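You operate a simulated robot arm through the tools that you are given. There is no shell and no other tool. Be economical: measure what you need, move in short steps, check, and stop when the job is done.

You are at the controls of a simulated two-armed robot. One attempt, no reset.

## Task
Pick up the bottle from the fridge top by the jars with one hand, pass it to the other hand and put it on the far end of the fridge top. Set down upright: bottle.
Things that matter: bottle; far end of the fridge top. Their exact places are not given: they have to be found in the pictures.

Only the result counts: the job must be done as asked and must still hold three seconds after the hand-in. Knocking over, shifting, dropping, spilling or breaking anything else fails it.

## Robot
Two 7-joint arms with two-finger parallel grippers on one trunk, on a base that drives. Base frame: it is fixed to the floor where the robot stands at the start and does not move with it; the origin is under the middle of the robot, x ahead of it, y to its left, z up; the surface under the hand at the start is at about z = 950. Lengths are in mm, angles in rad, forces in N, time in s.
The left shoulder is at the start at [110, 170, 1461], the right one opposite. With the tool pointing down near the work surface each hand reaches from about 680 to 760 mm from the robot's upright axis, wherever it stands, measured 20 degrees to its own side. Places, roughly: far end of the fridge top [700, 700, 1000]. Payload 1.57 kg a hand.
The tool frame of a hand sits at the grasp point between the pads (the TCP): z along the fingers, y along the line on which they close. The tips reach 30 mm beyond it. Largest opening 80 mm; finger width 17, thickness 12; the body of the gripper, 40 by 82 mm, starts 80 mm behind the TCP.
Orientation is that of the tool frame in the base frame, as a unit quaternion [x, y, z, w]. With the fingers straight down and closing along the base's y, the tool's x points along the base's -x, its y along +y and its z along -z.

## Interface
- The arms move only by the tool step_arm. It takes "left_rows", "right_rows" or both (then of equal length, played together; a hand with none holds still); each is a list of rows, each a list of 7 numbers: the shift along the tool's x, y, z in units of 20 mm (1.0 is 20 mm), then the turn, a rotation vector about the tool's x, y, z in units of 6 degrees (1.0 is 6 degrees), then the finger opening in mm, from 0 to 80. In form: [[dx, dy, dz, ax, ay, az, gripper], ...]. A call has 1 to 12 rows; each row shifts and turns the commanded pose from where the row before left it, along the tool's axes as they then stand. A call with a number of a shift or a turn outside -1 to 1 is refused whole. Rows are played at 5 a second. More than 50 mm and 0.15 rad between two rows, or a gripper value outside its range, and nothing of the call is played. Where a pose cannot be reached the arm comes as near as it can. A force on the tool above 40 N (or 10 N above the force at the start of the call, whichever is more), or a blocked arm, ends the call early, and 0.2 s more pass. The fingers move at their own pace (about 72 mm/s each) and stop on an object; they squeeze with about 43 N. The grip force told is the motor's: it shows also when the fingers shut on nothing. Time passes only in rows, and 0.2 s behind the last, so rows that do not move let the fingers close. The reply holds the time, the measured pose of the TCP, the force on the tool along the base axes, the opening and the grip force, in the units named above and with some noise, with the torque about the TCP (base axes, N m) and any sound that the robot's microphone picked up.
- Cameras (640 x 400 px; columns grow to the right, rows downward): "scene" is now at [151.8, 39.5, 1653.1]; the picture's right is [0.46, -0.89, 0.00], its down [-0.61, -0.32, -0.73] and it looks along [0.65, 0.33, -0.69] (base axes); focal length 258 px, centre (320, 200). "left" rides on the left gripper at [72, 7, -122] in its tool frame; the picture's right is [-0.09, 1.00, 0.00], its down [-0.84, -0.08, -0.54] and it looks along [-0.54, -0.05, 0.84] (tool axes); focal length 238 px, centre (320, 200). "right" rides on the right gripper at [72, -7, -122] in its tool frame; the picture's right is [0.09, 1.00, 0.00], its down [-0.84, 0.08, -0.54] and it looks along [-0.54, 0.05, 0.84] (tool axes); focal length 238 px, centre (320, 200).
- grab_frame(camera): a new picture of that camera. No time passes.
- slide_trunk(by): slides the trunk up (or, below 0, down) by that many mm; the arms and the scene camera ride with it, the base frame stays. It gives what a move gives, with no picture.
- steer(legs): drives the robot by 1 to 6 legs, each [ahead, left, turn to the left] in mm, mm and rad, along the robot's own axes; the way and the turn of a leg run together, so that a leg with both is an arc; at most 1500 mm and 3.142 rad a leg. The arms and the cameras ride along, it lands a little off, and it stops where it bumps. It gives what a move gives.
- pan_tilt(pan, tilt): turns the head with the scene camera to pan (to the left, within 1.501 rad either way) and tilt (down, from -0.506 to 1.204), counted from straight ahead of the robot. It gives what a move gives.
- point_at(camera, pixels): for up to 12 pixels [column, row] of the newest picture of that camera ("zoom" is the newest enlarged one), the place [x, y, z] in the base frame of the surface seen there, good to about 3 mm. No time passes.
- enlarge(camera, box): a new picture of the part [left, top, right, bottom] of that camera's present view, enlarged. No time passes.
- close_job(): hands the job in; it is judged then, once.

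Work in short steps. Measure before you move; look again where a grasp or a placing could have gone wrong, and mend it. You have 80 turns and 58 pictures in all, those below and enlarged ones among them. Open the grippers and draw the arms clear of the work before you hand the job in, unless the task says otherwise; then end with one line.

The tools are called after "Emit:" by a JSON object that holds its "fn" and its "kwargs". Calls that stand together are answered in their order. step_arm: Moves the arms, as the interface text tells. Its arguments: {"type":"object","properties":{"left_rows":{"type":"array"},"right_rows":{"type":"array"}},"required":[]} The other tools are called the same way: slide_trunk (by) slides the trunk up or down; steer (legs) drives the base; pan_tilt (pan, tilt) turns the head that bears the scene camera; grab_frame (camera) takes a picture; point_at (camera, pixels) gives the place of the surface under pixels of a picture; enlarge (camera, box) takes an enlarged picture of a part of a camera's view; close_job () hands the job in.

At the start:

```text
clock: 0.0
left_tool_pos: [471.2, 540.7, 1000.0]
left_tool_rot: [0.0, 1.0, 0.0, 0.0]
left_ft_force: [1.2, -0.1, -0.8]
left_wrist_torque: [0.0, 0.0, 0.0]
left_gripper_width: 80.1
left_gripper_force: 0.0
right_tool_pos: [656.4, 86.1, 1152.4]
right_tool_rot: [0.0, 1.0, 0.0, 0.0]
right_ft_force: [-0.1, -0.5, 0.7]
right_wrist_torque: [0.0, 0.03, 0.01]
right_gripper_width: 80.0
right_gripper_force: 0.0
trunk travel left (down, up): [-775.0, 115.0]
robot x, y, heading: [-2.6, -2.3, -0.003]
head pan, tilt: [0.478, 0.756]
```

scene: 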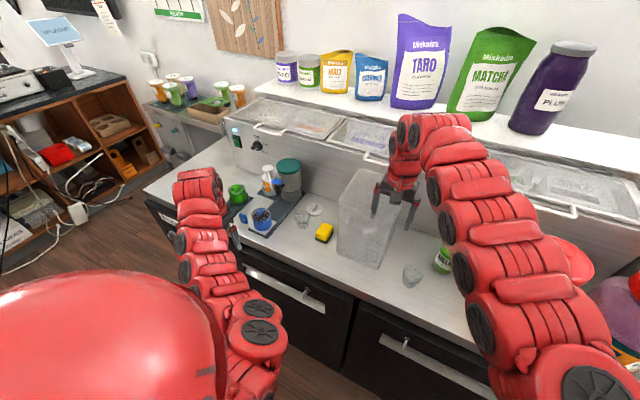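
right: 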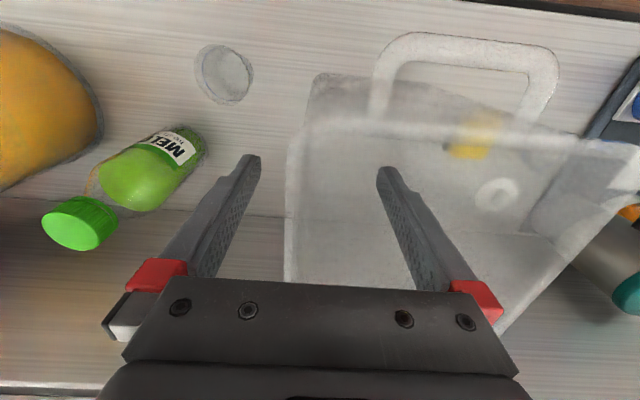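
left: 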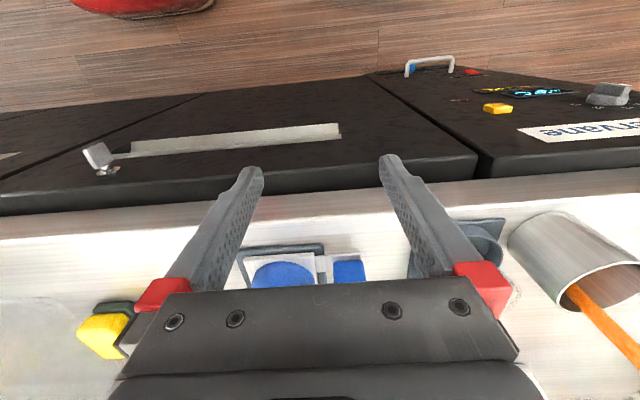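

The green bottle shows in the right picture (cap near (80,223), label (170,148)). I measure it, the counter around it and the far end in the scene picture.

Emit:
{"fn": "point_at", "kwargs": {"camera": "right", "pixels": [[80, 223], [60, 210], [105, 235], [150, 180], [178, 150], [200, 150], [225, 75], [30, 120], [330, 80], [300, 280], [240, 150], [480, 50]]}}

Emit:
{"fn": "point_at", "kwargs": {"camera": "scene", "pixels": [[237, 190], [267, 178], [289, 170], [262, 218], [303, 215], [324, 232], [200, 170], [170, 195], [360, 200], [443, 258], [411, 275], [230, 165]]}}

Emit:
{"fn": "enlarge", "kwargs": {"camera": "scene", "box": [140, 120, 340, 245]}}

Emit:
{"fn": "pan_tilt", "kwargs": {"pan": -0.1, "tilt": 0.85}}

Emit:
{"fn": "grab_frame", "kwargs": {"camera": "scene"}}

```text
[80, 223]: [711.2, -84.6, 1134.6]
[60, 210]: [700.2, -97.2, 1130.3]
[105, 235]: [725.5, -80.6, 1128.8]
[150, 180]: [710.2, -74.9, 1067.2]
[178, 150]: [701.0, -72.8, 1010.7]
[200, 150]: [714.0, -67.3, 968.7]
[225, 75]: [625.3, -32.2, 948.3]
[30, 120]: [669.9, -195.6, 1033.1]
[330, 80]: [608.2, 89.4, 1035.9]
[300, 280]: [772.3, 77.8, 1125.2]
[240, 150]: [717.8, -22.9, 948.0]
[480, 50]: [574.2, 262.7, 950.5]
```

```text
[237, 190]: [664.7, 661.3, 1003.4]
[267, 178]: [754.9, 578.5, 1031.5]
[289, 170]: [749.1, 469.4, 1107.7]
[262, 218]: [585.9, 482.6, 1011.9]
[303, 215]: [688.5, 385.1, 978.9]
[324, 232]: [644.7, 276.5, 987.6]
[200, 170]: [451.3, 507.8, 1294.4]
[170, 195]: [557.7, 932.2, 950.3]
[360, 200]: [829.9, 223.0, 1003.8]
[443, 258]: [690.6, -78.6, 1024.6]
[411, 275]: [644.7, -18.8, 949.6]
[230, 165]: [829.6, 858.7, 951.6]
```

```text
3.20 times, centred on (240, 182) of scene
```

zoom: 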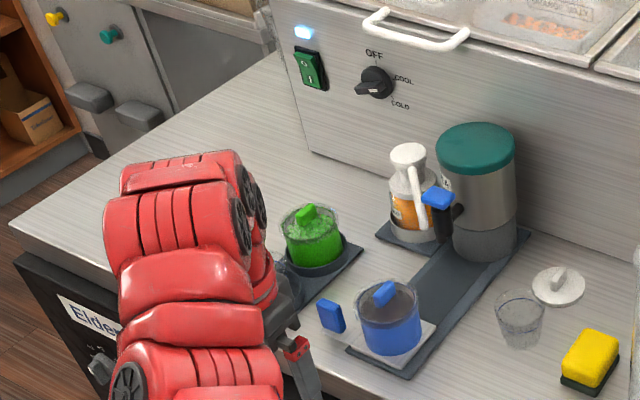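

```text
clock: 1.0
left_tool_pos: [472.6, 538.8, 998.4]
left_tool_rot: [0.001, 1.0, 0.0, 0.0]
left_ft_force: [-1.0, -0.3, -0.4]
left_wrist_torque: [-0.04, -0.04, 0.01]
left_gripper_width: 79.7
left_gripper_force: 0.0
right_tool_pos: [657.7, 86.7, 1151.4]
right_tool_rot: [0.0, 1.0, 0.001, 0.0]
right_ft_force: [0.5, 0.4, -0.3]
right_wrist_torque: [0.02, 0.0, 0.01]
right_gripper_width: 79.8
right_gripper_force: 0.1
trunk travel left (down, up): [-775.0, 115.0]
robot x, y, heading: [3.0, -4.4, 0.0]
head pan, tilt: [-0.099, 0.85]
```

```text
53 pictures are left
```

scene: 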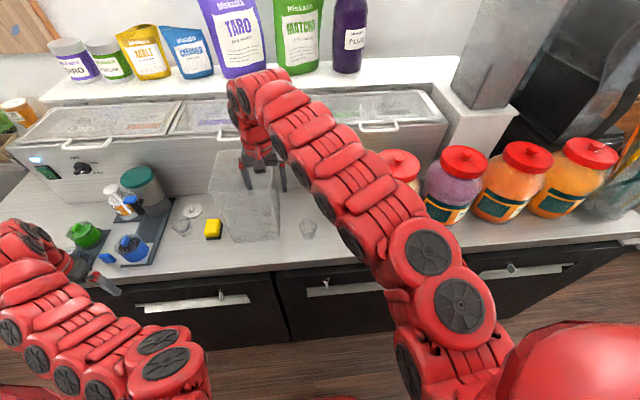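

The bottle stands at about (715,-85), top about z 1137, with the jars to its right and a clear bin to the left of it. I lift the right hand above the bin and shift it towards the bottle for a closer look.

Emit:
{"fn": "step_arm", "kwargs": {"right_rows": [[0, 0, -1, 0, 0, 0, 80], [0, 0, -1, 0, 0, 0, 80], [0, 0, -1, 0, 0, 0, 80], [0, 0, -1, 0, 0, 0, 80], [0, 0, -1, 0, 0, 0, 80], [0, 0, -1, 0, 0, 0, 80], [0, -1, 0, 0, 0, 0, 80], [0, -1, 0, 0, 0, 0, 80], [0, -1, 0, 0, 0, 0, 80], [0, -1, 0, 0, 0, 0, 80], [0, -1, 0, 0, 0, 0, 80], [0, -1, 0, 0, 0, 0, 80]]}}

Emit:
{"fn": "grab_frame", "kwargs": {"camera": "right"}}

```text
clock: 3.6
left_tool_pos: [473.2, 539.8, 1000.4]
left_tool_rot: [0.0, 1.0, 0.001, 0.001]
left_ft_force: [0.6, -0.1, 0.3]
left_wrist_torque: [0.03, 0.01, 0.0]
left_gripper_width: 79.8
left_gripper_force: 0.0
right_tool_pos: [665.9, -30.7, 1224.6]
right_tool_rot: [0.001, 1.0, 0.0, 0.0]
right_ft_force: [0.8, 0.0, 0.2]
right_wrist_torque: [0.03, -0.03, -0.03]
right_gripper_width: 80.1
right_gripper_force: 0.0
right hand out of reach, approached as far as the arm can: row 4, 5, 6, 7, 8, 9, 10, 12
trunk travel left (down, up): [-775.0, 115.0]
robot x, y, heading: [-0.4, 0.6, 0.003]
head pan, tilt: [-0.099, 0.85]
```

```text
52 pictures are left
```

right: 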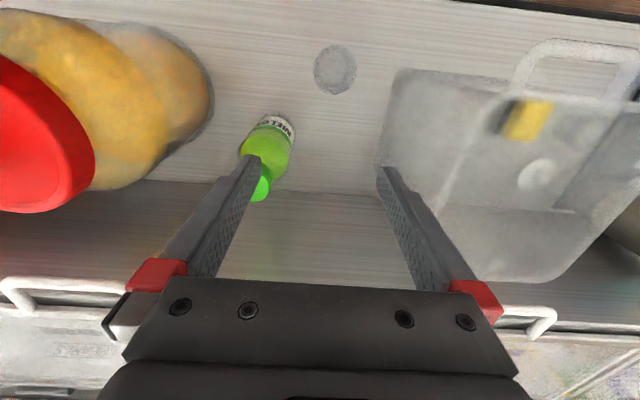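

The bottle is now at (268,150) with the cap at (260,190), partly behind the finger. I measure its parts and the jar.

Emit:
{"fn": "point_at", "kwargs": {"camera": "right", "pixels": [[261, 192], [265, 180], [257, 197], [268, 198], [262, 140], [287, 150], [280, 122], [262, 165], [280, 175], [195, 70], [205, 110], [80, 170]]}}

Emit:
{"fn": "enlarge", "kwargs": {"camera": "right", "box": [200, 90, 340, 220]}}

Emit:
{"fn": "slide_trunk", "kwargs": {"by": 110}}

```text
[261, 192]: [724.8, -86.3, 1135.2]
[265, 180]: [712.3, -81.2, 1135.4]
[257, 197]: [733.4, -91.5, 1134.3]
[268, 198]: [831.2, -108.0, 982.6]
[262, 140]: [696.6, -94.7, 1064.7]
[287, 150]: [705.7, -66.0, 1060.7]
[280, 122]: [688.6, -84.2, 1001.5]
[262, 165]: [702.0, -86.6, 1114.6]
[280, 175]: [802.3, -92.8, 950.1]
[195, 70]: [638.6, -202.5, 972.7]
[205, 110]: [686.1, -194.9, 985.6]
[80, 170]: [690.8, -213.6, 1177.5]
```

```text
3.08 times, centred on (270, 155) of right
```

zoom: 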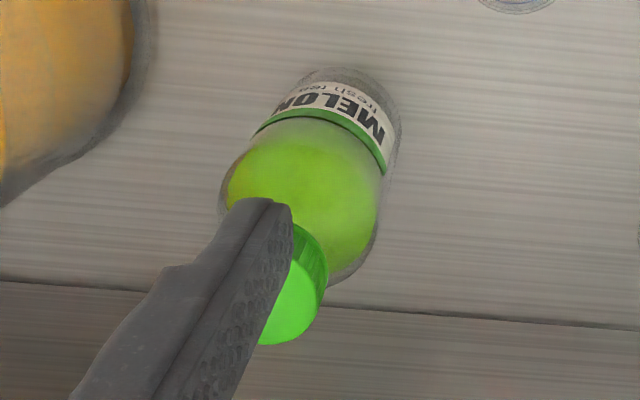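

```text
clock: 5.0
left_tool_pos: [472.7, 541.2, 1109.8]
left_tool_rot: [0.0, 1.0, 0.0, 0.0]
left_ft_force: [0.2, 0.6, -0.3]
left_wrist_torque: [-0.03, 0.0, -0.04]
left_gripper_width: 80.2
left_gripper_force: 0.0
right_tool_pos: [667.3, -30.1, 1333.7]
right_tool_rot: [-0.001, 1.0, 0.0, 0.002]
right_ft_force: [0.1, 0.2, 0.3]
right_wrist_torque: [0.02, 0.01, -0.04]
right_gripper_width: 80.0
right_gripper_force: 0.1
trunk travel left (down, up): [-885.0, 5.0]
robot x, y, heading: [-0.7, -3.1, -0.002]
head pan, tilt: [-0.099, 0.85]
```

Cap centre is about (719,-90), top z 1135; the body is about 60 mm wide. I bring the right hand over it at z 1200, fingers closing along y, and look.

Emit:
{"fn": "step_arm", "kwargs": {"right_rows": [[0, 0, 1, 0, 0, 0, 80], [0, 0, 1, 0, 0, 0, 80], [-0.5, -0.6, 1, 0, 0, 0, 80], [-0.5, -0.6, 1, 0, 0, 0, 80], [-0.5, -0.6, 1, 0, 0, 0, 80], [-0.5, -0.6, 0.8, 0, 0, 0, 80], [-0.6, -0.55, 0.8, 0, 0, 0, 80], [0, 0, 0, 0, 0, 0, 80]]}}

Emit:
{"fn": "grab_frame", "kwargs": {"camera": "right"}}

Emit:
{"fn": "grab_frame", "kwargs": {"camera": "scene"}}

```text
clock: 6.8
left_tool_pos: [472.6, 541.5, 1109.9]
left_tool_rot: [0.001, 1.0, 0.0, 0.001]
left_ft_force: [0.5, -0.2, -0.3]
left_wrist_torque: [-0.02, -0.02, -0.02]
left_gripper_width: 80.3
left_gripper_force: 0.2
right_tool_pos: [720.5, -88.3, 1200.9]
right_tool_rot: [0.0, 1.0, 0.0, 0.001]
right_ft_force: [-0.6, 0.6, 0.3]
right_wrist_torque: [0.0, -0.02, 0.01]
right_gripper_width: 80.2
right_gripper_force: 0.0
trunk travel left (down, up): [-885.0, 5.0]
robot x, y, heading: [-1.9, 1.4, 0.004]
head pan, tilt: [-0.099, 0.85]
```

```text
50 pictures are left
```

right: 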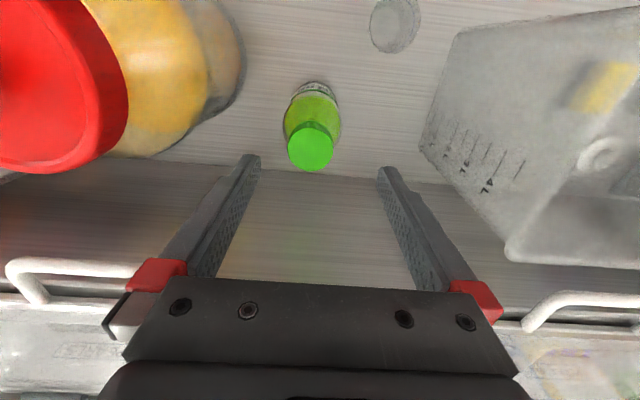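

```text
49 pictures are left
```

scene: 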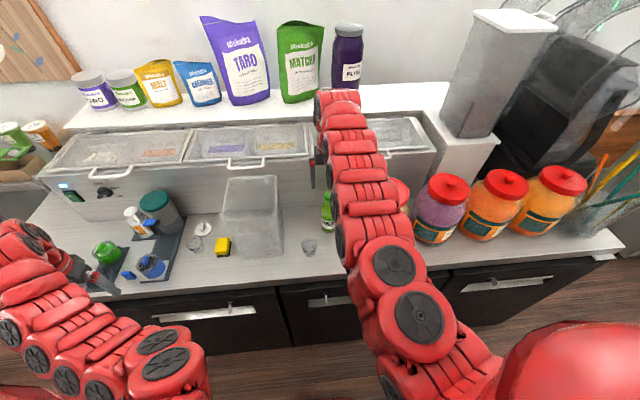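

Cap is at (310,147) in the right picture; I measure the cap's rim and the near parts of the bin, the jar and the machine wall.

Emit:
{"fn": "point_at", "kwargs": {"camera": "right", "pixels": [[310, 147], [290, 147], [331, 147], [310, 127], [310, 167], [286, 120], [338, 120], [315, 86], [118, 120], [200, 110], [430, 140], [580, 305]]}}

```text
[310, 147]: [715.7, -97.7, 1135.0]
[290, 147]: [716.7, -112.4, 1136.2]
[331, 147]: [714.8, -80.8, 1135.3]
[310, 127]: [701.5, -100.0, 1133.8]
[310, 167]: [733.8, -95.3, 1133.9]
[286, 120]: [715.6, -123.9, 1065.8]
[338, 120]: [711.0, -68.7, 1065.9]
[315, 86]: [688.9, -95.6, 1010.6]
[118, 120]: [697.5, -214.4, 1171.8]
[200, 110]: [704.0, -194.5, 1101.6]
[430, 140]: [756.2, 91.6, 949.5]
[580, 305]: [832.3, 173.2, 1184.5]
```

The cap centre is (717,-96), about 33 mm wide, body about 58 mm. I look at the bottle's profile to choose the grasp height.

Emit:
{"fn": "enlarge", "kwargs": {"camera": "scene", "box": [295, 180, 375, 245]}}

Emit:
{"fn": "point_at", "kwargs": {"camera": "zoom", "pixels": [[240, 130], [240, 180], [240, 230], [240, 270], [240, 320], [240, 370]]}}

```text
6.15 times, centred on (335, 212) of scene
```

zoom: 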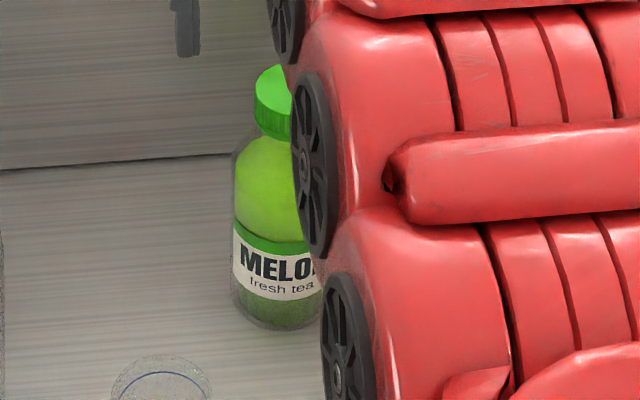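

```text
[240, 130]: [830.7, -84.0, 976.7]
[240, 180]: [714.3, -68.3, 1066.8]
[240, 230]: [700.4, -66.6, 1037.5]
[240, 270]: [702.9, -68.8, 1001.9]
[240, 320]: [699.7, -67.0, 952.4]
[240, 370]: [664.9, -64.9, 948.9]
```

The body is cylindrical up to about z 1075. I centre over the bottle and descend to TCP z 1066, so the pads take the upper body and the gripper stays above the cap.

Emit:
{"fn": "step_arm", "kwargs": {"right_rows": [[0.15, -0.41, 0, 0, 0, 0, 80], [0, 0, 1, 0, 0, 0, 80], [0, 0, 1, 0, 0, 0, 80], [0, 0, 1, 0, 0, 0, 80], [0, 0, 1, 0, 0, 0, 80], [0, 0, 1, 0, 0, 0, 80], [0, 0, 0, 0, 0, 0, 80]]}}

Emit:
{"fn": "grab_frame", "kwargs": {"camera": "right"}}

```text
clock: 8.4
left_tool_pos: [472.0, 540.7, 1110.3]
left_tool_rot: [0.0, 1.0, 0.001, 0.001]
left_ft_force: [-0.3, -0.1, 0.2]
left_wrist_torque: [-0.04, 0.0, 0.01]
left_gripper_width: 80.0
left_gripper_force: 0.0
right_tool_pos: [716.3, -97.5, 1101.3]
right_tool_rot: [0.001, 1.0, 0.0, 0.002]
right_ft_force: [-0.8, 0.7, 0.1]
right_wrist_torque: [0.02, 0.01, -0.02]
right_gripper_width: 80.2
right_gripper_force: 0.0
trunk travel left (down, up): [-885.0, 5.0]
robot x, y, heading: [0.1, -0.2, -0.002]
head pan, tilt: [-0.099, 0.85]
```

```text
47 pictures are left
```

right: 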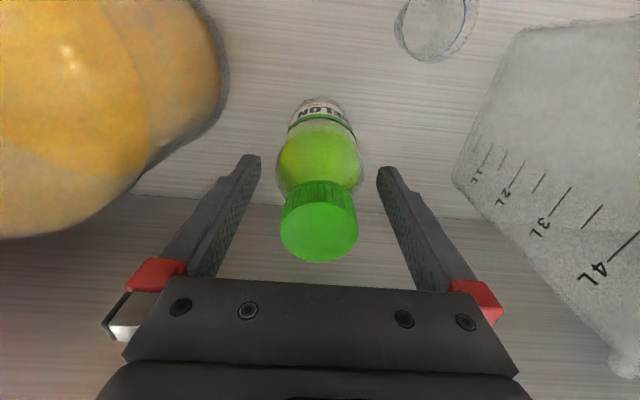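

The bottle is centred between the fingers ((320,225) cap). I go 35 mm further down and close.

Emit:
{"fn": "step_arm", "kwargs": {"right_rows": [[0, 0, 1, 0, 0, 0, 80], [0, 0, 0.75, 0, 0, 0, 80], [0, 0, 0, 0, 0, 0, 80], [0, 0, 0, 0, 0, 0, 45], [0, 0, 0, 0, 0, 0, 40], [0, 0, 0, 0, 0, 0, 40]]}}

```text
clock: 9.8
left_tool_pos: [472.7, 540.7, 1109.8]
left_tool_rot: [0.0, 1.0, 0.0, 0.0]
left_ft_force: [-0.4, 0.4, 0.0]
left_wrist_torque: [0.01, -0.01, 0.01]
left_gripper_width: 80.1
left_gripper_force: 0.1
right_tool_pos: [712.2, -98.1, 1067.8]
right_tool_rot: [0.0, 1.0, 0.0, 0.001]
right_ft_force: [-0.9, 1.8, 1.1]
right_wrist_torque: [0.07, 0.08, -0.01]
right_gripper_width: 62.2
right_gripper_force: 42.6
trunk travel left (down, up): [-885.0, 5.0]
robot x, y, heading: [-1.7, -1.3, -0.001]
head pan, tilt: [-0.099, 0.85]
```

The grip holds at 62 mm and 43 N. I lift straight up.

Emit:
{"fn": "step_arm", "kwargs": {"right_rows": [[0, 0, -1, 0, 0, 0, 40], [0, 0, -1, 0, 0, 0, 40], [0, 0, -1, 0, 0, 0, 40], [0, 0, -1, 0, 0, 0, 40], [0, 0, -1, 0, 0, 0, 40], [0, 0, -1, 0, 0, 0, 40], [0, 0, -1, 0, 0, 0, 40], [0.3, 0.5, -1, 0, 0, 0, 40], [0.3, 0.5, -1, 0, 0, 0, 40], [0.3, 0.5, -1, 0, 0, 0, 40], [0.3, 0.5, -0.5, 0, 0, 0, 40], [0, 0, 0, 0, 0, 0, 40]]}}

Emit:
{"fn": "grab_frame", "kwargs": {"camera": "scene"}}

```text
clock: 12.4
left_tool_pos: [472.7, 540.9, 1110.3]
left_tool_rot: [0.0, 1.0, 0.0, 0.0]
left_ft_force: [0.7, -0.4, -0.1]
left_wrist_torque: [-0.04, -0.02, 0.03]
left_gripper_width: 80.1
left_gripper_force: 0.2
right_tool_pos: [693.0, -57.8, 1276.2]
right_tool_rot: [0.0, 1.0, 0.0, 0.001]
right_ft_force: [-0.8, 0.9, -3.6]
right_wrist_torque: [0.0, 0.0, 0.0]
right_gripper_width: 62.0
right_gripper_force: 42.7
trunk travel left (down, up): [-885.0, 5.0]
robot x, y, heading: [3.3, -2.0, 0.002]
head pan, tilt: [-0.099, 0.85]
```

```text
46 pictures are left
```

scene: 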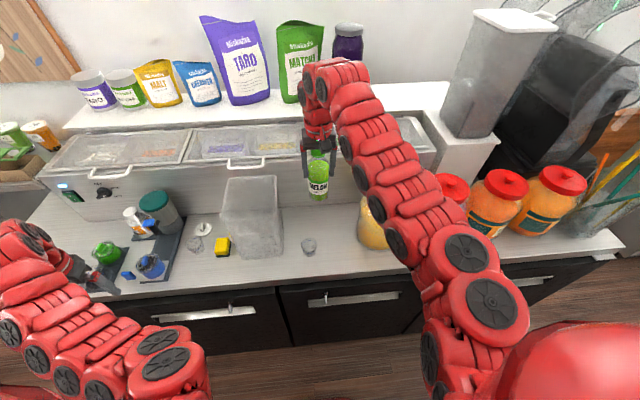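

The bottle hangs upright in the right hand at (318,185). To pass it clear of everything on the counter, I first back the robot 300 mm away.

Emit:
{"fn": "steer", "kwargs": {"legs": [[-300, 0, 0]]}}

Emit:
{"fn": "pan_tilt", "kwargs": {"pan": 0.15, "tilt": 0.7}}

Emit:
{"fn": "grab_frame", "kwargs": {"camera": "scene"}}

```text
clock: 14.5
left_tool_pos: [172.3, 539.1, 1109.1]
left_tool_rot: [0.002, 1.0, 0.0, -0.001]
left_ft_force: [-0.7, 0.2, 0.1]
left_wrist_torque: [0.02, 0.01, -0.02]
left_gripper_width: 80.0
left_gripper_force: 0.1
right_tool_pos: [390.9, -60.3, 1276.2]
right_tool_rot: [0.001, 1.0, 0.0, -0.001]
right_ft_force: [0.3, 0.8, -4.0]
right_wrist_torque: [-0.03, 0.04, -0.02]
right_gripper_width: 62.2
right_gripper_force: 43.4
trunk travel left (down, up): [-885.0, 5.0]
robot x, y, heading: [-302.3, 1.1, -0.01]
head pan, tilt: [-0.099, 0.85]
```

```text
clock: 15.2
left_tool_pos: [172.4, 538.1, 1109.9]
left_tool_rot: [0.002, 1.0, 0.0, 0.0]
left_ft_force: [-0.8, 0.2, 0.6]
left_wrist_torque: [-0.02, -0.01, 0.02]
left_gripper_width: 79.8
left_gripper_force: 0.1
right_tool_pos: [388.2, -59.9, 1276.5]
right_tool_rot: [0.002, 1.0, 0.0, 0.001]
right_ft_force: [-0.3, -0.4, -4.0]
right_wrist_torque: [0.0, 0.01, -0.01]
right_gripper_width: 62.3
right_gripper_force: 43.2
trunk travel left (down, up): [-885.0, 5.0]
robot x, y, heading: [-305.7, -1.1, -0.006]
head pan, tilt: [0.15, 0.7]
```

```text
45 pictures are left
```

scene: 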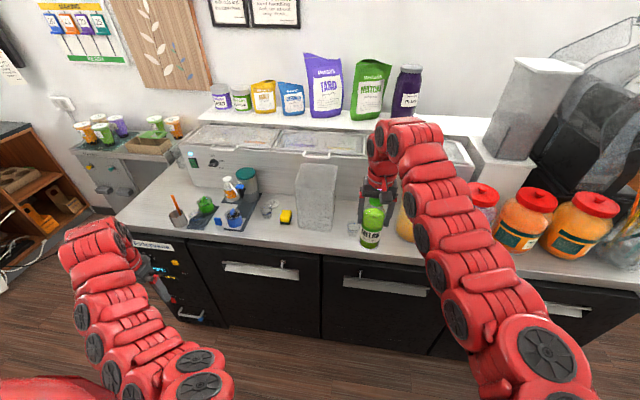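

The bottle hangs free in front of the counter. I turn the left hand by 30° yaw to the right and begin pitching it up towards 40° below horizontal, raising it.

Emit:
{"fn": "step_arm", "kwargs": {"left_rows": [[0, 0, -1, 0, 0, 1, 80], [0, 0, -1, 0, 0, 1, 80], [0, 0, -1, 0, 0, 1, 80], [0, 0, -1, 0, 0, 1, 80], [0, 0, 0, 0, 0, 1, 80], [0, 0, 0, 0, -1, 0, 80], [0, 0, 0, 0, -1, 0, 80], [0, 0, 0, 0, -1, 0, 80], [0, 0, 0, 0, -1, 0, 80], [0, 0, 0, 0, -1, 0, 80], [0, 0, 0, 0, -1, 0, 80], [0, 0, 0, 0, -1, 0, 80]]}}

Emit:
{"fn": "step_arm", "kwargs": {"left_rows": [[0, 0, 0, 0, -1, 0, 80], [0, 0, 0, 0, -0.33, 0, 80], [0, 0, 0, 0, 0, 0, 80]]}}

Emit:
{"fn": "grab_frame", "kwargs": {"camera": "scene"}}

Emit:
{"fn": "grab_frame", "kwargs": {"camera": "left"}}

```text
clock: 17.8
left_tool_pos: [214.0, 541.8, 1180.4]
left_tool_rot: [0.246, 0.909, -0.089, 0.324]
left_ft_force: [0.0, -0.9, 0.3]
left_wrist_torque: [-0.02, 0.0, 0.01]
left_gripper_width: 80.1
left_gripper_force: 0.0
left hand out of reach, approached as far as the arm can: row 1, 3, 7, 8
right_tool_pos: [388.7, -58.2, 1277.3]
right_tool_rot: [0.002, 1.0, 0.001, 0.001]
right_ft_force: [0.2, 0.0, -3.1]
right_wrist_torque: [-0.04, 0.02, 0.01]
right_gripper_width: 62.1
right_gripper_force: 42.7
trunk travel left (down, up): [-885.0, 5.0]
robot x, y, heading: [-304.7, 1.2, -0.004]
head pan, tilt: [0.15, 0.7]
```

```text
clock: 18.6
left_tool_pos: [215.1, 541.1, 1180.5]
left_tool_rot: [0.239, 0.886, -0.103, 0.385]
left_ft_force: [0.0, -0.2, -0.2]
left_wrist_torque: [-0.03, -0.01, 0.01]
left_gripper_width: 80.2
left_gripper_force: 0.0
right_tool_pos: [390.3, -61.0, 1275.5]
right_tool_rot: [0.002, 1.0, 0.0, 0.001]
right_ft_force: [0.3, 0.3, -4.7]
right_wrist_torque: [0.06, 0.03, 0.0]
right_gripper_width: 62.3
right_gripper_force: 42.8
trunk travel left (down, up): [-885.0, 5.0]
robot x, y, heading: [-307.2, 0.2, -0.006]
head pan, tilt: [0.15, 0.7]
```

```text
44 pictures are left
```

scene: 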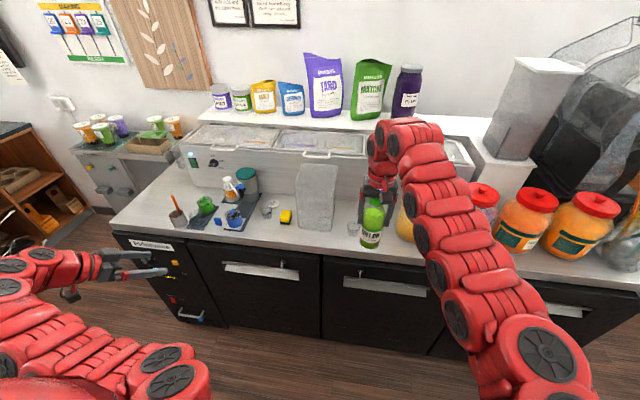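

```text
43 pictures are left
```

left: 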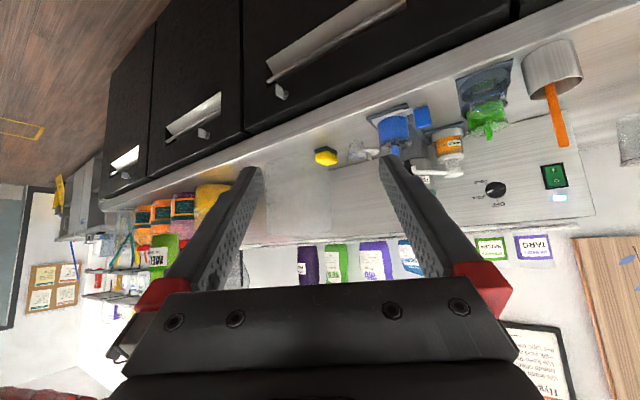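

The left hand now points 43° down, yawed 30° right. I carry it halfway towards a standoff point behind the bottle.

Emit:
{"fn": "step_arm", "kwargs": {"left_rows": [[-0.736, -0.98, 0.453, 0, 0, 0, 80], [-0.736, -0.98, 0.453, 0, 0, 0, 80], [-0.736, -0.98, 0.453, 0, 0, 0, 80], [-0.736, -0.98, 0.453, 0, 0, 0, 80], [-0.736, -0.98, 0.453, 0, 0, 0, 80], [-0.736, -0.98, 0.453, 0, 0, 0, 80], [-0.736, -0.98, 0.453, 0, 0, 0, 80], [-0.736, -0.98, 0.453, 0, 0, 0, 80], [-0.736, -0.98, 0.453, 0, 0, 0, 80], [-0.736, -0.98, 0.453, 0, 0, 0, 80], [-0.736, -0.98, 0.453, 0, 0, 0, 80], [-0.736, -0.98, 0.453, 0, 0, 0, 80]]}}

Emit:
{"fn": "grab_frame", "kwargs": {"camera": "scene"}}

Emit:
{"fn": "grab_frame", "kwargs": {"camera": "left"}}

```text
clock: 21.2
left_tool_pos: [268.7, 236.8, 1235.6]
left_tool_rot: [0.238, 0.886, -0.103, 0.385]
left_ft_force: [-1.0, -0.6, -0.4]
left_wrist_torque: [0.01, 0.01, 0.0]
left_gripper_width: 79.8
left_gripper_force: 0.0
right_tool_pos: [389.8, -60.0, 1275.7]
right_tool_rot: [0.002, 1.0, -0.001, 0.001]
right_ft_force: [-0.5, -0.3, -4.0]
right_wrist_torque: [-0.02, 0.04, 0.01]
right_gripper_width: 62.3
right_gripper_force: 43.3
trunk travel left (down, up): [-885.0, 5.0]
robot x, y, heading: [-303.8, -2.8, -0.005]
head pan, tilt: [0.15, 0.7]
```

```text
42 pictures are left
```

scene: 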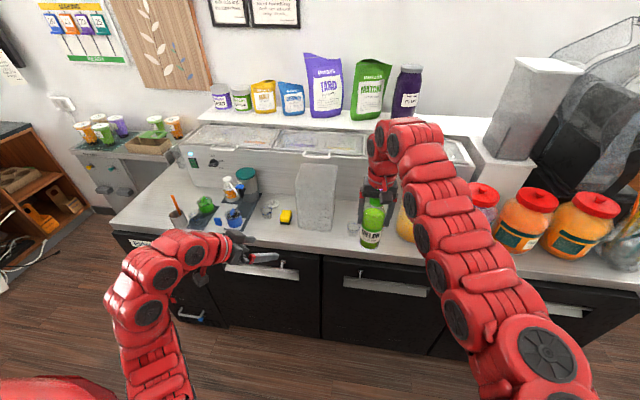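

```text
41 pictures are left
```

left: 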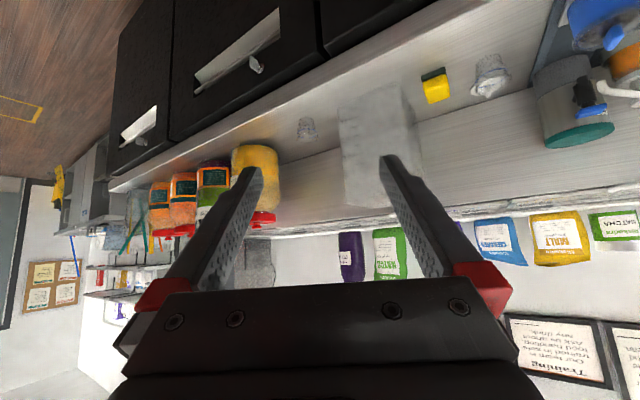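

The left hand follows as planned at (268,237,1236). I measure the held bottle in the scene picture before going on.

Emit:
{"fn": "enlarge", "kwargs": {"camera": "scene", "box": [335, 180, 415, 255]}}

Emit:
{"fn": "point_at", "kwargs": {"camera": "scene", "pixels": [[371, 215], [371, 222], [371, 230], [371, 238], [371, 245], [364, 232], [379, 232], [374, 203]]}}

```text
5.33 times, centred on (375, 218) of scene
```

zoom: 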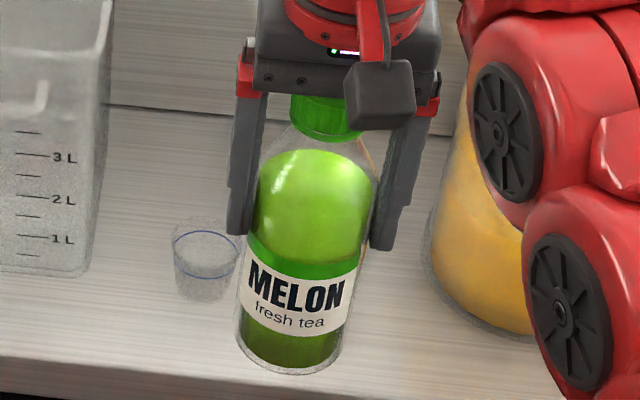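

```text
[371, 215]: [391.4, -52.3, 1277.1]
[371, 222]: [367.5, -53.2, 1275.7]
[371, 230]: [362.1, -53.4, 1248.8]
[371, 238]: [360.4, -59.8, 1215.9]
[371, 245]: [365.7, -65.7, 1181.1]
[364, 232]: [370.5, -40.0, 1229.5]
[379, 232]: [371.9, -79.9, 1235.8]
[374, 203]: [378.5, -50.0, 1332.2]
```

The bottle axis is at (391,-60), upright. I move the left hand on to the standoff 120 mm behind it.

Emit:
{"fn": "step_arm", "kwargs": {"left_rows": [[-0.734, -0.979, 0.456, 0, 0, 0, 80], [-0.734, -0.979, 0.456, 0, 0, 0, 80], [-0.734, -0.979, 0.456, 0, 0, 0, 80], [-0.734, -0.979, 0.456, 0, 0, 0, 80], [-0.734, -0.979, 0.456, 0, 0, 0, 80], [-0.734, -0.979, 0.456, 0, 0, 0, 80], [-0.734, -0.979, 0.456, 0, 0, 0, 80], [-0.734, -0.979, 0.456, 0, 0, 0, 80], [-0.734, -0.979, 0.456, 0, 0, 0, 80], [-0.734, -0.979, 0.456, 0, 0, 0, 80], [0, 0, 0, 0, 0, 0, 80]]}}

Emit:
{"fn": "grab_frame", "kwargs": {"camera": "scene"}}

Emit:
{"fn": "grab_frame", "kwargs": {"camera": "left"}}

```text
clock: 23.6
left_tool_pos: [315.8, -15.1, 1281.0]
left_tool_rot: [0.239, 0.885, -0.104, 0.385]
left_ft_force: [-0.1, 0.2, 0.9]
left_wrist_torque: [0.0, 0.02, 0.02]
left_gripper_width: 79.8
left_gripper_force: 0.1
right_tool_pos: [389.2, -60.2, 1276.6]
right_tool_rot: [0.001, 1.0, 0.0, 0.001]
right_ft_force: [0.1, 1.0, -3.0]
right_wrist_torque: [0.0, 0.07, -0.01]
right_gripper_width: 62.4
right_gripper_force: 43.0
trunk travel left (down, up): [-885.0, 5.0]
robot x, y, heading: [-302.6, 1.2, -0.001]
head pan, tilt: [0.15, 0.7]
```

```text
39 pictures are left
```

scene: 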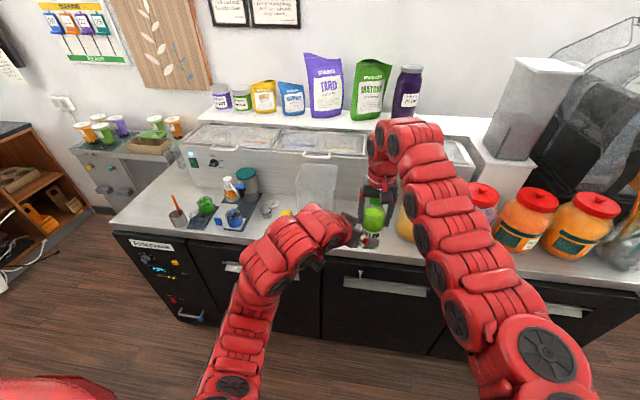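

```text
38 pictures are left
```

left: 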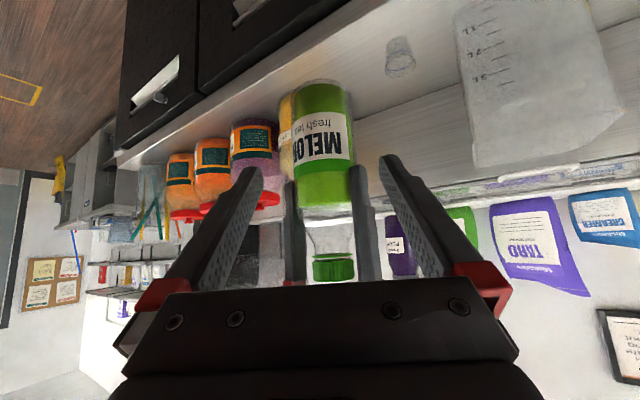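

The bottle is centred between the left fingers (column 325). I check the clearance between left wrist and right camera block.

Emit:
{"fn": "enlarge", "kwargs": {"camera": "scene", "box": [290, 150, 430, 260]}}

Emit:
{"fn": "step_arm", "kwargs": {"left_rows": [[0, 0, 1, 0, 0, 0, 80], [0, 0, 1, 0, 0, 0, 80], [0, 0, 1, 0, 0, 0, 80], [0, 0, 0, 0, 0, 0, 80]]}}

Emit:
{"fn": "grab_frame", "kwargs": {"camera": "left"}}

Emit:
{"fn": "enlarge", "kwargs": {"camera": "scene", "box": [290, 150, 430, 260]}}

```text
3.64 times, centred on (360, 205) of scene
```

zoom: 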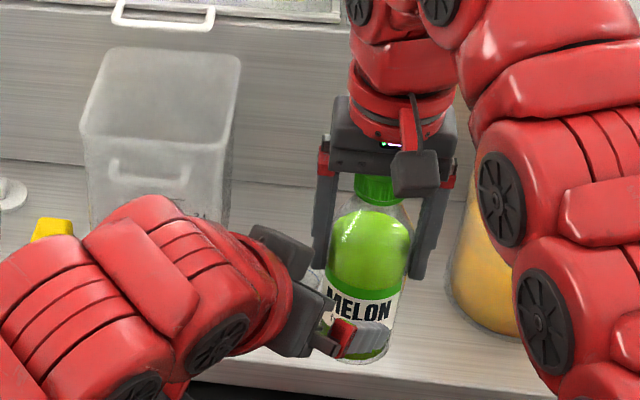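

```text
clock: 24.6
left_tool_pos: [354.9, -37.9, 1240.2]
left_tool_rot: [0.239, 0.885, -0.105, 0.385]
left_ft_force: [-0.2, -0.3, 0.0]
left_wrist_torque: [0.02, -0.03, -0.01]
left_gripper_width: 80.0
left_gripper_force: 0.0
right_tool_pos: [389.2, -59.8, 1276.6]
right_tool_rot: [0.002, 1.0, 0.0, 0.001]
right_ft_force: [-0.3, -0.7, -3.3]
right_wrist_torque: [0.01, 0.02, 0.0]
right_gripper_width: 62.3
right_gripper_force: 42.9
trunk travel left (down, up): [-885.0, 5.0]
robot x, y, heading: [-304.6, 3.1, -0.007]
head pan, tilt: [0.15, 0.7]
```

```text
36 pictures are left
```

left: 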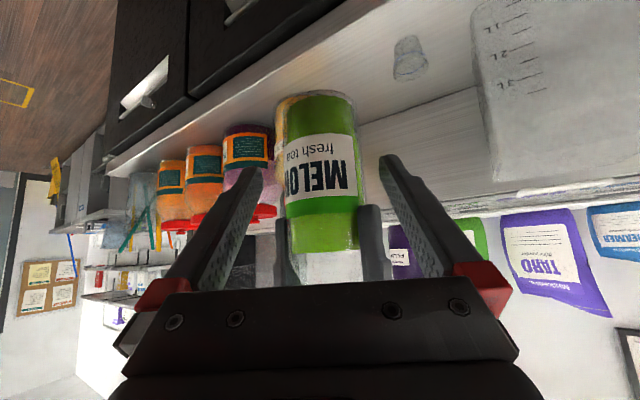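

```text
3.64 times, centred on (360, 205) of scene
```

zoom: 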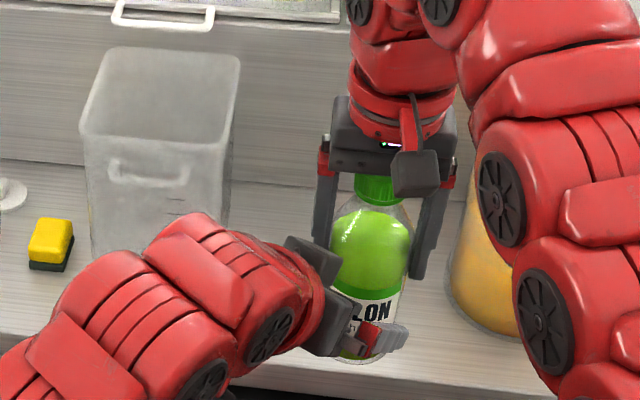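

Clearance is good on both sides. I advance the last 60 mm and close the left hand on the lower body, while the right keeps its grip.

Emit:
{"fn": "step_arm", "kwargs": {"left_rows": [[0, 0, 1, 0, 0, 0, 80], [0, 0, 1, 0, 0, 0, 80], [0, 0, 0.95, 0, 0, 0, 80], [0, 0, 0, 0, 0, 0, 80]]}}

Emit:
{"fn": "grab_frame", "kwargs": {"camera": "left"}}

Emit:
{"fn": "enlarge", "kwargs": {"camera": "scene", "box": [290, 150, 430, 260]}}

```text
clock: 25.6
left_tool_pos: [390.0, -60.8, 1199.7]
left_tool_rot: [0.24, 0.885, -0.105, 0.386]
left_ft_force: [0.1, 0.9, -1.2]
left_wrist_torque: [0.01, 0.04, -0.01]
left_gripper_width: 79.9
left_gripper_force: 0.0
right_tool_pos: [389.3, -59.4, 1276.2]
right_tool_rot: [0.002, 1.0, 0.0, 0.001]
right_ft_force: [0.6, -0.1, -3.9]
right_wrist_torque: [0.0, 0.02, -0.02]
right_gripper_width: 62.2
right_gripper_force: 43.0
trunk travel left (down, up): [-885.0, 5.0]
robot x, y, heading: [-302.6, -2.3, -0.008]
head pan, tilt: [0.15, 0.7]
```

```text
34 pictures are left
```

left: 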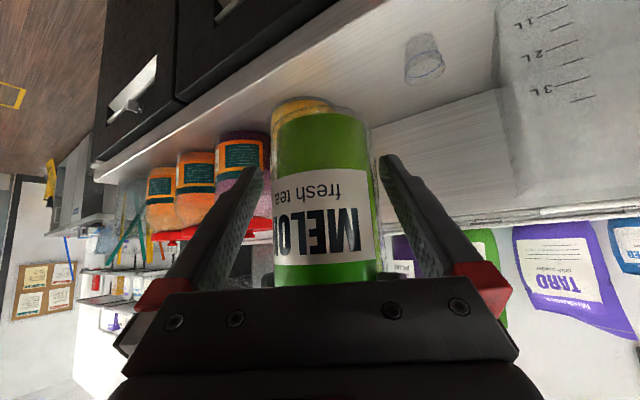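

```text
3.64 times, centred on (360, 205) of scene
```

zoom: 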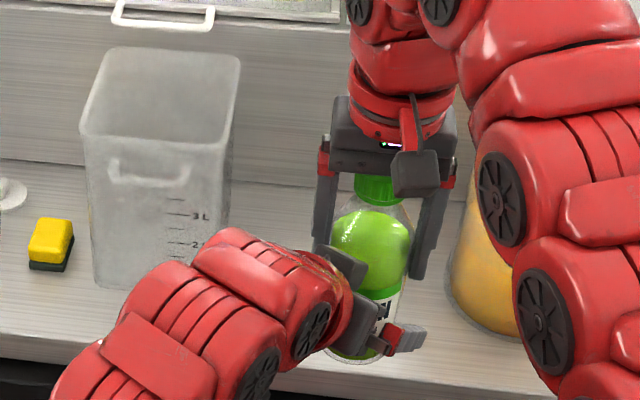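

The left pads are at the bottle's lower body, no contact so far. I close the left gripper.

Emit:
{"fn": "step_arm", "kwargs": {"left_rows": [[0, 0, 0, 0, 0, 0, 60], [0, 0, 0, 0, 0, 0, 45], [0, 0, 0, 0, 0, 0, 40], [0, 0, 0, 0, 0, 0, 40]]}}

```text
clock: 26.6
left_tool_pos: [390.6, -59.0, 1199.5]
left_tool_rot: [0.237, 0.886, -0.103, 0.386]
left_ft_force: [15.7, 12.5, 0.5]
left_wrist_torque: [-0.79, 0.61, -0.04]
left_gripper_width: 63.3
left_gripper_force: 42.6
right_tool_pos: [388.9, -60.4, 1276.5]
right_tool_rot: [0.002, 1.0, -0.001, 0.0]
right_ft_force: [-16.5, -11.6, -1.1]
right_wrist_torque: [-0.08, 0.67, 0.07]
right_gripper_width: 62.3
right_gripper_force: 42.9
trunk travel left (down, up): [-885.0, 5.0]
robot x, y, heading: [-301.5, 0.6, -0.004]
head pan, tilt: [0.15, 0.7]
```

Both hands hold it, with about 20 N of side load along the left closing line. I ease the left hand 2 mm along +y of its tool to relieve it.

Emit:
{"fn": "step_arm", "kwargs": {"left_rows": [[0, 0.1, 0, 0, 0, 0, 40], [0, 0, 0, 0, 0, 0, 40]]}}

```text
clock: 27.2
left_tool_pos: [392.5, -58.7, 1200.9]
left_tool_rot: [0.239, 0.885, -0.103, 0.385]
left_ft_force: [8.4, 9.4, -0.7]
left_wrist_torque: [-0.37, -0.24, 0.1]
left_gripper_width: 62.9
left_gripper_force: 42.6
right_tool_pos: [389.6, -59.7, 1276.3]
right_tool_rot: [0.002, 1.0, 0.0, 0.001]
right_ft_force: [-9.3, -10.5, -1.7]
right_wrist_torque: [-0.44, 0.97, -0.12]
right_gripper_width: 62.4
right_gripper_force: 43.6
trunk travel left (down, up): [-885.0, 5.0]
robot x, y, heading: [-307.0, -2.9, -0.003]
head pan, tilt: [0.15, 0.7]
```

The side load halved; I ease a bit more, then open the right hand to 74 mm.

Emit:
{"fn": "step_arm", "kwargs": {"left_rows": [[0, 0.1, 0, 0, 0, 0, 40], [0, 0, 0, 0, 0, 0, 40]]}}

Emit:
{"fn": "step_arm", "kwargs": {"right_rows": [[0, 0, 0, 0, 0, 0, 66], [0, 0, 0, 0, 0, 0, 74], [0, 0, 0, 0, 0, 0, 76], [0, 0, 0, 0, 0, 0, 76]]}}

Emit:
{"fn": "enlarge", "kwargs": {"camera": "scene", "box": [290, 150, 430, 260]}}

Emit:
{"fn": "grab_frame", "kwargs": {"camera": "right"}}

```text
clock: 27.8
left_tool_pos: [392.7, -56.7, 1199.7]
left_tool_rot: [0.239, 0.885, -0.104, 0.385]
left_ft_force: [-3.0, 7.9, 4.4]
left_wrist_torque: [0.09, -0.09, -0.07]
left_gripper_width: 62.9
left_gripper_force: 42.9
right_tool_pos: [389.9, -60.2, 1276.8]
right_tool_rot: [0.002, 1.0, 0.001, 0.001]
right_ft_force: [3.2, -8.7, -7.9]
right_wrist_torque: [-0.75, -0.13, 0.02]
right_gripper_width: 62.3
right_gripper_force: 43.0
trunk travel left (down, up): [-885.0, 5.0]
robot x, y, heading: [-304.0, 0.5, -0.003]
head pan, tilt: [0.15, 0.7]
```

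```text
clock: 28.8
left_tool_pos: [393.4, -56.7, 1199.9]
left_tool_rot: [0.239, 0.885, -0.105, 0.385]
left_ft_force: [-0.7, 0.2, 0.4]
left_wrist_torque: [0.03, 0.04, -0.01]
left_gripper_width: 63.0
left_gripper_force: 43.3
right_tool_pos: [388.9, -59.3, 1276.0]
right_tool_rot: [0.001, 1.0, 0.0, 0.001]
right_ft_force: [-0.2, 1.2, -0.5]
right_wrist_torque: [0.02, 0.02, 0.0]
right_gripper_width: 75.9
right_gripper_force: 0.1
trunk travel left (down, up): [-885.0, 5.0]
robot x, y, heading: [-305.0, 0.6, 0.001]
head pan, tilt: [0.15, 0.7]
```

```text
3.64 times, centred on (360, 205) of scene
```

zoom: 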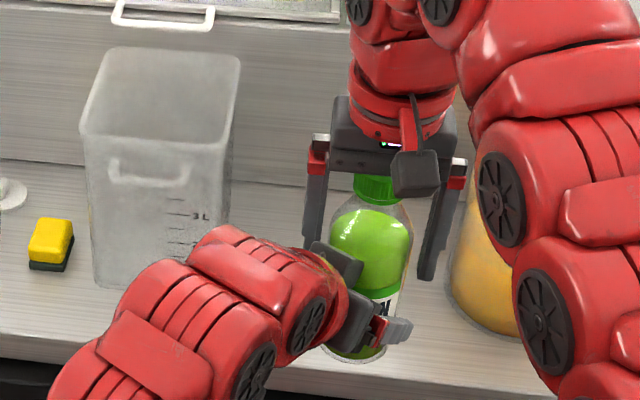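

```text
31 pictures are left
```

right: 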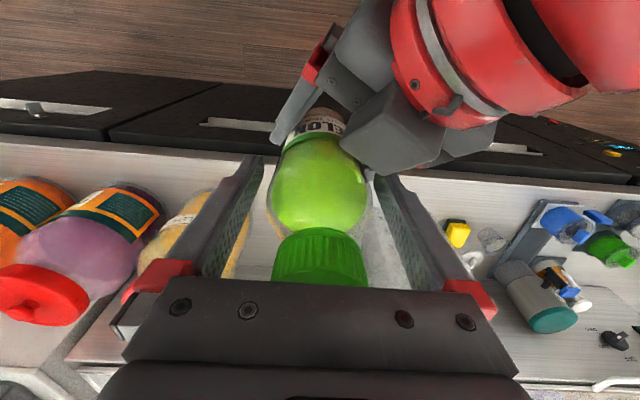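

The left hand holds the bottle alone and the right fingers are free. I lower the left hand straight down 120 mm so the bottle leaves the right fingers.

Emit:
{"fn": "step_arm", "kwargs": {"left_rows": [[0.731, 0, 0.684, 0, 0, 0, 40], [0.731, 0, 0.684, 0, 0, 0, 40], [0.731, 0, 0.684, 0, 0, 0, 40], [0.731, 0, 0.684, 0, 0, 0, 40], [0.731, 0, 0.684, 0, 0, 0, 40], [0.731, 0, 0.684, 0, 0, 0, 40], [0, 0, 0, 0, 0, 0, 40]]}}

Emit:
{"fn": "grab_frame", "kwargs": {"camera": "scene"}}

```text
clock: 30.4
left_tool_pos: [393.5, -56.2, 1079.7]
left_tool_rot: [0.239, 0.885, -0.103, 0.386]
left_ft_force: [-0.1, 0.3, 0.2]
left_wrist_torque: [0.03, 0.02, -0.01]
left_gripper_width: 63.3
left_gripper_force: 43.3
right_tool_pos: [389.3, -60.0, 1276.7]
right_tool_rot: [0.002, 1.0, 0.0, 0.0]
right_ft_force: [0.5, -0.6, 0.3]
right_wrist_torque: [0.0, 0.0, -0.02]
right_gripper_width: 76.0
right_gripper_force: 0.1
trunk travel left (down, up): [-885.0, 5.0]
robot x, y, heading: [-306.2, -3.6, -0.004]
head pan, tilt: [0.15, 0.7]
```

```text
30 pictures are left
```

scene: 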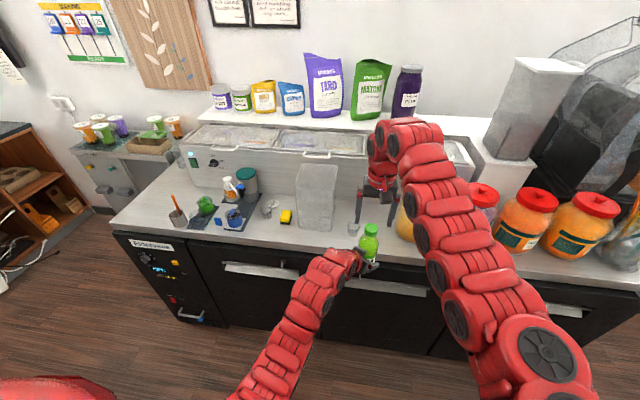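

The bottle came free and stands upright in the left hand at (370,242). I turn the head to the far end of the counter and look for a free spot.

Emit:
{"fn": "pan_tilt", "kwargs": {"pan": 0.6, "tilt": 0.55}}

Emit:
{"fn": "enlarge", "kwargs": {"camera": "scene", "box": [180, 90, 440, 255]}}

```text
clock: 31.3
left_tool_pos: [392.8, -55.5, 1079.7]
left_tool_rot: [0.239, 0.885, -0.104, 0.385]
left_ft_force: [-0.1, 0.3, -0.2]
left_wrist_torque: [0.05, 0.01, 0.01]
left_gripper_width: 63.1
left_gripper_force: 43.7
right_tool_pos: [388.7, -60.5, 1277.0]
right_tool_rot: [0.001, 1.0, 0.0, 0.001]
right_ft_force: [-0.5, 0.0, -0.6]
right_wrist_torque: [0.0, -0.02, 0.01]
right_gripper_width: 76.2
right_gripper_force: 0.0
trunk travel left (down, up): [-885.0, 5.0]
robot x, y, heading: [-300.6, 0.8, -0.006]
head pan, tilt: [0.6, 0.55]
```

```text
2.42 times, centred on (310, 172) of scene
```

zoom: 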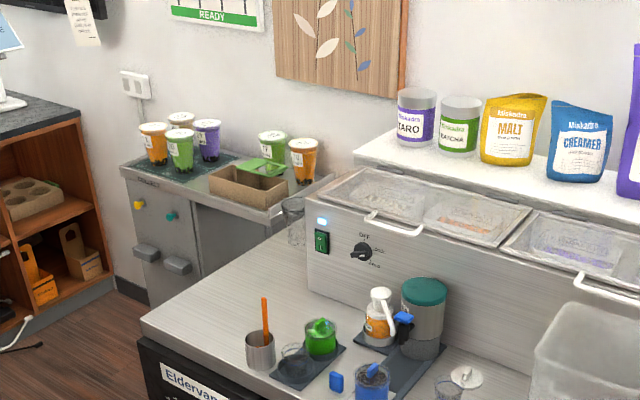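

I measure the free area around the metal cup, the green cup, the glass at the back and the counter edges.

Emit:
{"fn": "point_at", "kwargs": {"camera": "zoom", "pixels": [[145, 325], [285, 235], [296, 225], [297, 243], [260, 300], [285, 290], [310, 315], [260, 345], [320, 345], [225, 325], [250, 365], [220, 290]]}}

Emit:
{"fn": "enlarge", "kwargs": {"camera": "scene", "box": [230, 160, 330, 255]}}

Emit:
{"fn": "point_at", "kwargs": {"camera": "zoom", "pixels": [[205, 400], [90, 205], [320, 140], [430, 180], [410, 210], [280, 150], [300, 230], [200, 210], [350, 210], [150, 270]]}}

```text
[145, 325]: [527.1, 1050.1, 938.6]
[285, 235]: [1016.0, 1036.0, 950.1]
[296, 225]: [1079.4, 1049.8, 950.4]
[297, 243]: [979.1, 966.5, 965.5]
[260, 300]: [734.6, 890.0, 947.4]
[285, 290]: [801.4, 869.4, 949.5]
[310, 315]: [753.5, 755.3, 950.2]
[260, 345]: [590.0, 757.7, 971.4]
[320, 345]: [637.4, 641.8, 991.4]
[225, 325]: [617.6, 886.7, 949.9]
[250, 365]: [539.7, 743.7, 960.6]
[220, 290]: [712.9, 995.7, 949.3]
```

```text
4.21 times, centred on (280, 208) of scene
```

zoom: 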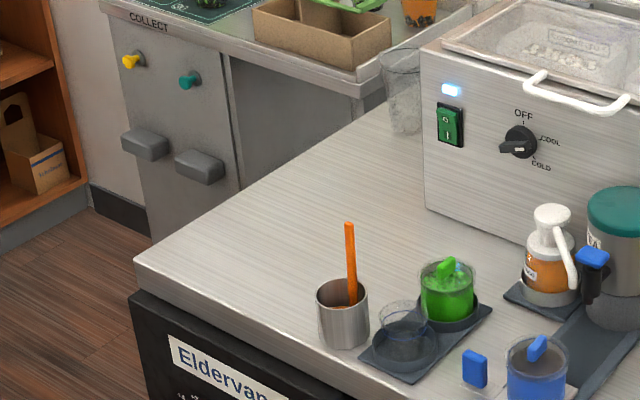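

```text
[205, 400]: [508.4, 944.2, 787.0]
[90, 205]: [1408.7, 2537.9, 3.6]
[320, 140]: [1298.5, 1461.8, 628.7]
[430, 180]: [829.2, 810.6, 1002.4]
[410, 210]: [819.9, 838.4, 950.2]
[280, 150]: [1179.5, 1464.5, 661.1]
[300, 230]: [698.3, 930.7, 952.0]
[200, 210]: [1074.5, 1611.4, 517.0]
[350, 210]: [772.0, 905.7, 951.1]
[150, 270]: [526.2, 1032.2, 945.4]
```

Free spot chosen: about (730,785) on the bare counter behind the metal cup (590,760) and left of the green cup. I first swing the left hand 200 mm to the left, away from the right hand, then up 100 mm.

Emit:
{"fn": "step_arm", "kwargs": {"left_rows": [[0.382, 0.961, -0.407, 0, 0, 0, 40], [0.382, 0.961, -0.407, 0, 0, 0, 40], [0.382, 0.961, -0.407, 0, 0, 0, 40], [0.382, 0.961, -0.407, 0, 0, 0, 40], [0.382, 0.961, -0.407, 0, 0, 0, 40], [0.382, 0.961, -0.407, 0, 0, 0, 40], [0.382, 0.961, -0.407, 0, 0, 0, 40], [0.382, 0.961, -0.407, 0, 0, 0, 40], [0.382, 0.961, -0.407, 0, 0, 0, 40]]}}

Emit:
{"fn": "step_arm", "kwargs": {"left_rows": [[-0.731, 0, -0.684, 0, 0, 0, 40], [-0.731, 0, -0.684, 0, 0, 0, 40], [-0.731, 0, -0.684, 0, 0, 0, 40], [-0.731, 0, -0.684, 0, 0, 0, 40], [-0.731, 0, -0.684, 0, 0, 0, 40], [0, 0, 0, 0, 0, 0, 40]]}}

Emit:
{"fn": "pan_tilt", "kwargs": {"pan": 0.5, "tilt": 0.65}}

Emit:
{"fn": "grab_frame", "kwargs": {"camera": "scene"}}

```text
clock: 33.3
left_tool_pos: [393.7, 142.9, 1079.2]
left_tool_rot: [0.239, 0.885, -0.105, 0.385]
left_ft_force: [0.4, 0.4, -1.1]
left_wrist_torque: [0.01, 0.04, -0.01]
left_gripper_width: 62.7
left_gripper_force: 42.9
right_tool_pos: [389.8, -58.8, 1275.4]
right_tool_rot: [0.003, 1.0, -0.001, 0.001]
right_ft_force: [0.6, -0.4, -0.4]
right_wrist_torque: [-0.02, -0.02, 0.01]
right_gripper_width: 75.9
right_gripper_force: 0.0
trunk travel left (down, up): [-885.0, 5.0]
robot x, y, heading: [-304.4, 1.7, -0.005]
head pan, tilt: [0.6, 0.55]
```

```text
clock: 34.7
left_tool_pos: [393.7, 143.2, 1177.9]
left_tool_rot: [0.238, 0.886, -0.103, 0.385]
left_ft_force: [0.1, 0.6, -0.6]
left_wrist_torque: [0.01, 0.04, -0.01]
left_gripper_width: 63.2
left_gripper_force: 42.6
right_tool_pos: [390.3, -59.3, 1276.7]
right_tool_rot: [0.002, 1.0, -0.001, 0.001]
right_ft_force: [-0.1, 0.3, 0.3]
right_wrist_torque: [0.0, 0.02, 0.04]
right_gripper_width: 76.1
right_gripper_force: 0.0
trunk travel left (down, up): [-885.0, 5.0]
robot x, y, heading: [-306.7, -3.0, -0.005]
head pan, tilt: [0.6, 0.55]
```

```text
clock: 35.4
left_tool_pos: [393.6, 143.9, 1178.7]
left_tool_rot: [0.24, 0.885, -0.104, 0.385]
left_ft_force: [-0.1, -0.1, -0.2]
left_wrist_torque: [-0.04, 0.01, 0.0]
left_gripper_width: 62.9
left_gripper_force: 43.1
right_tool_pos: [390.5, -59.9, 1276.6]
right_tool_rot: [0.002, 1.0, 0.0, 0.001]
right_ft_force: [-0.1, 1.2, 0.3]
right_wrist_torque: [0.0, -0.04, 0.01]
right_gripper_width: 75.8
right_gripper_force: 0.0
trunk travel left (down, up): [-885.0, 5.0]
robot x, y, heading: [-301.5, 1.7, -0.002]
head pan, tilt: [0.499, 0.649]
```

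```text
27 pictures are left
```

scene: 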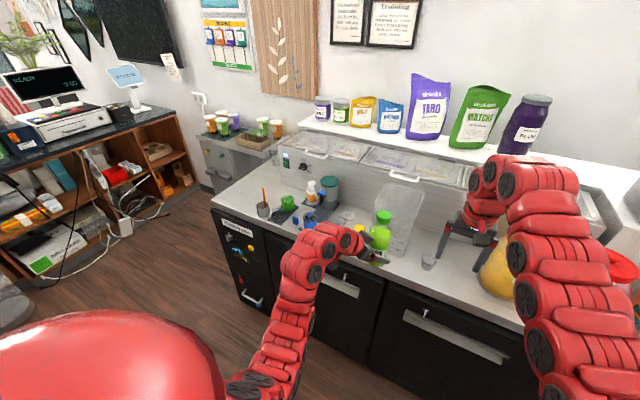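

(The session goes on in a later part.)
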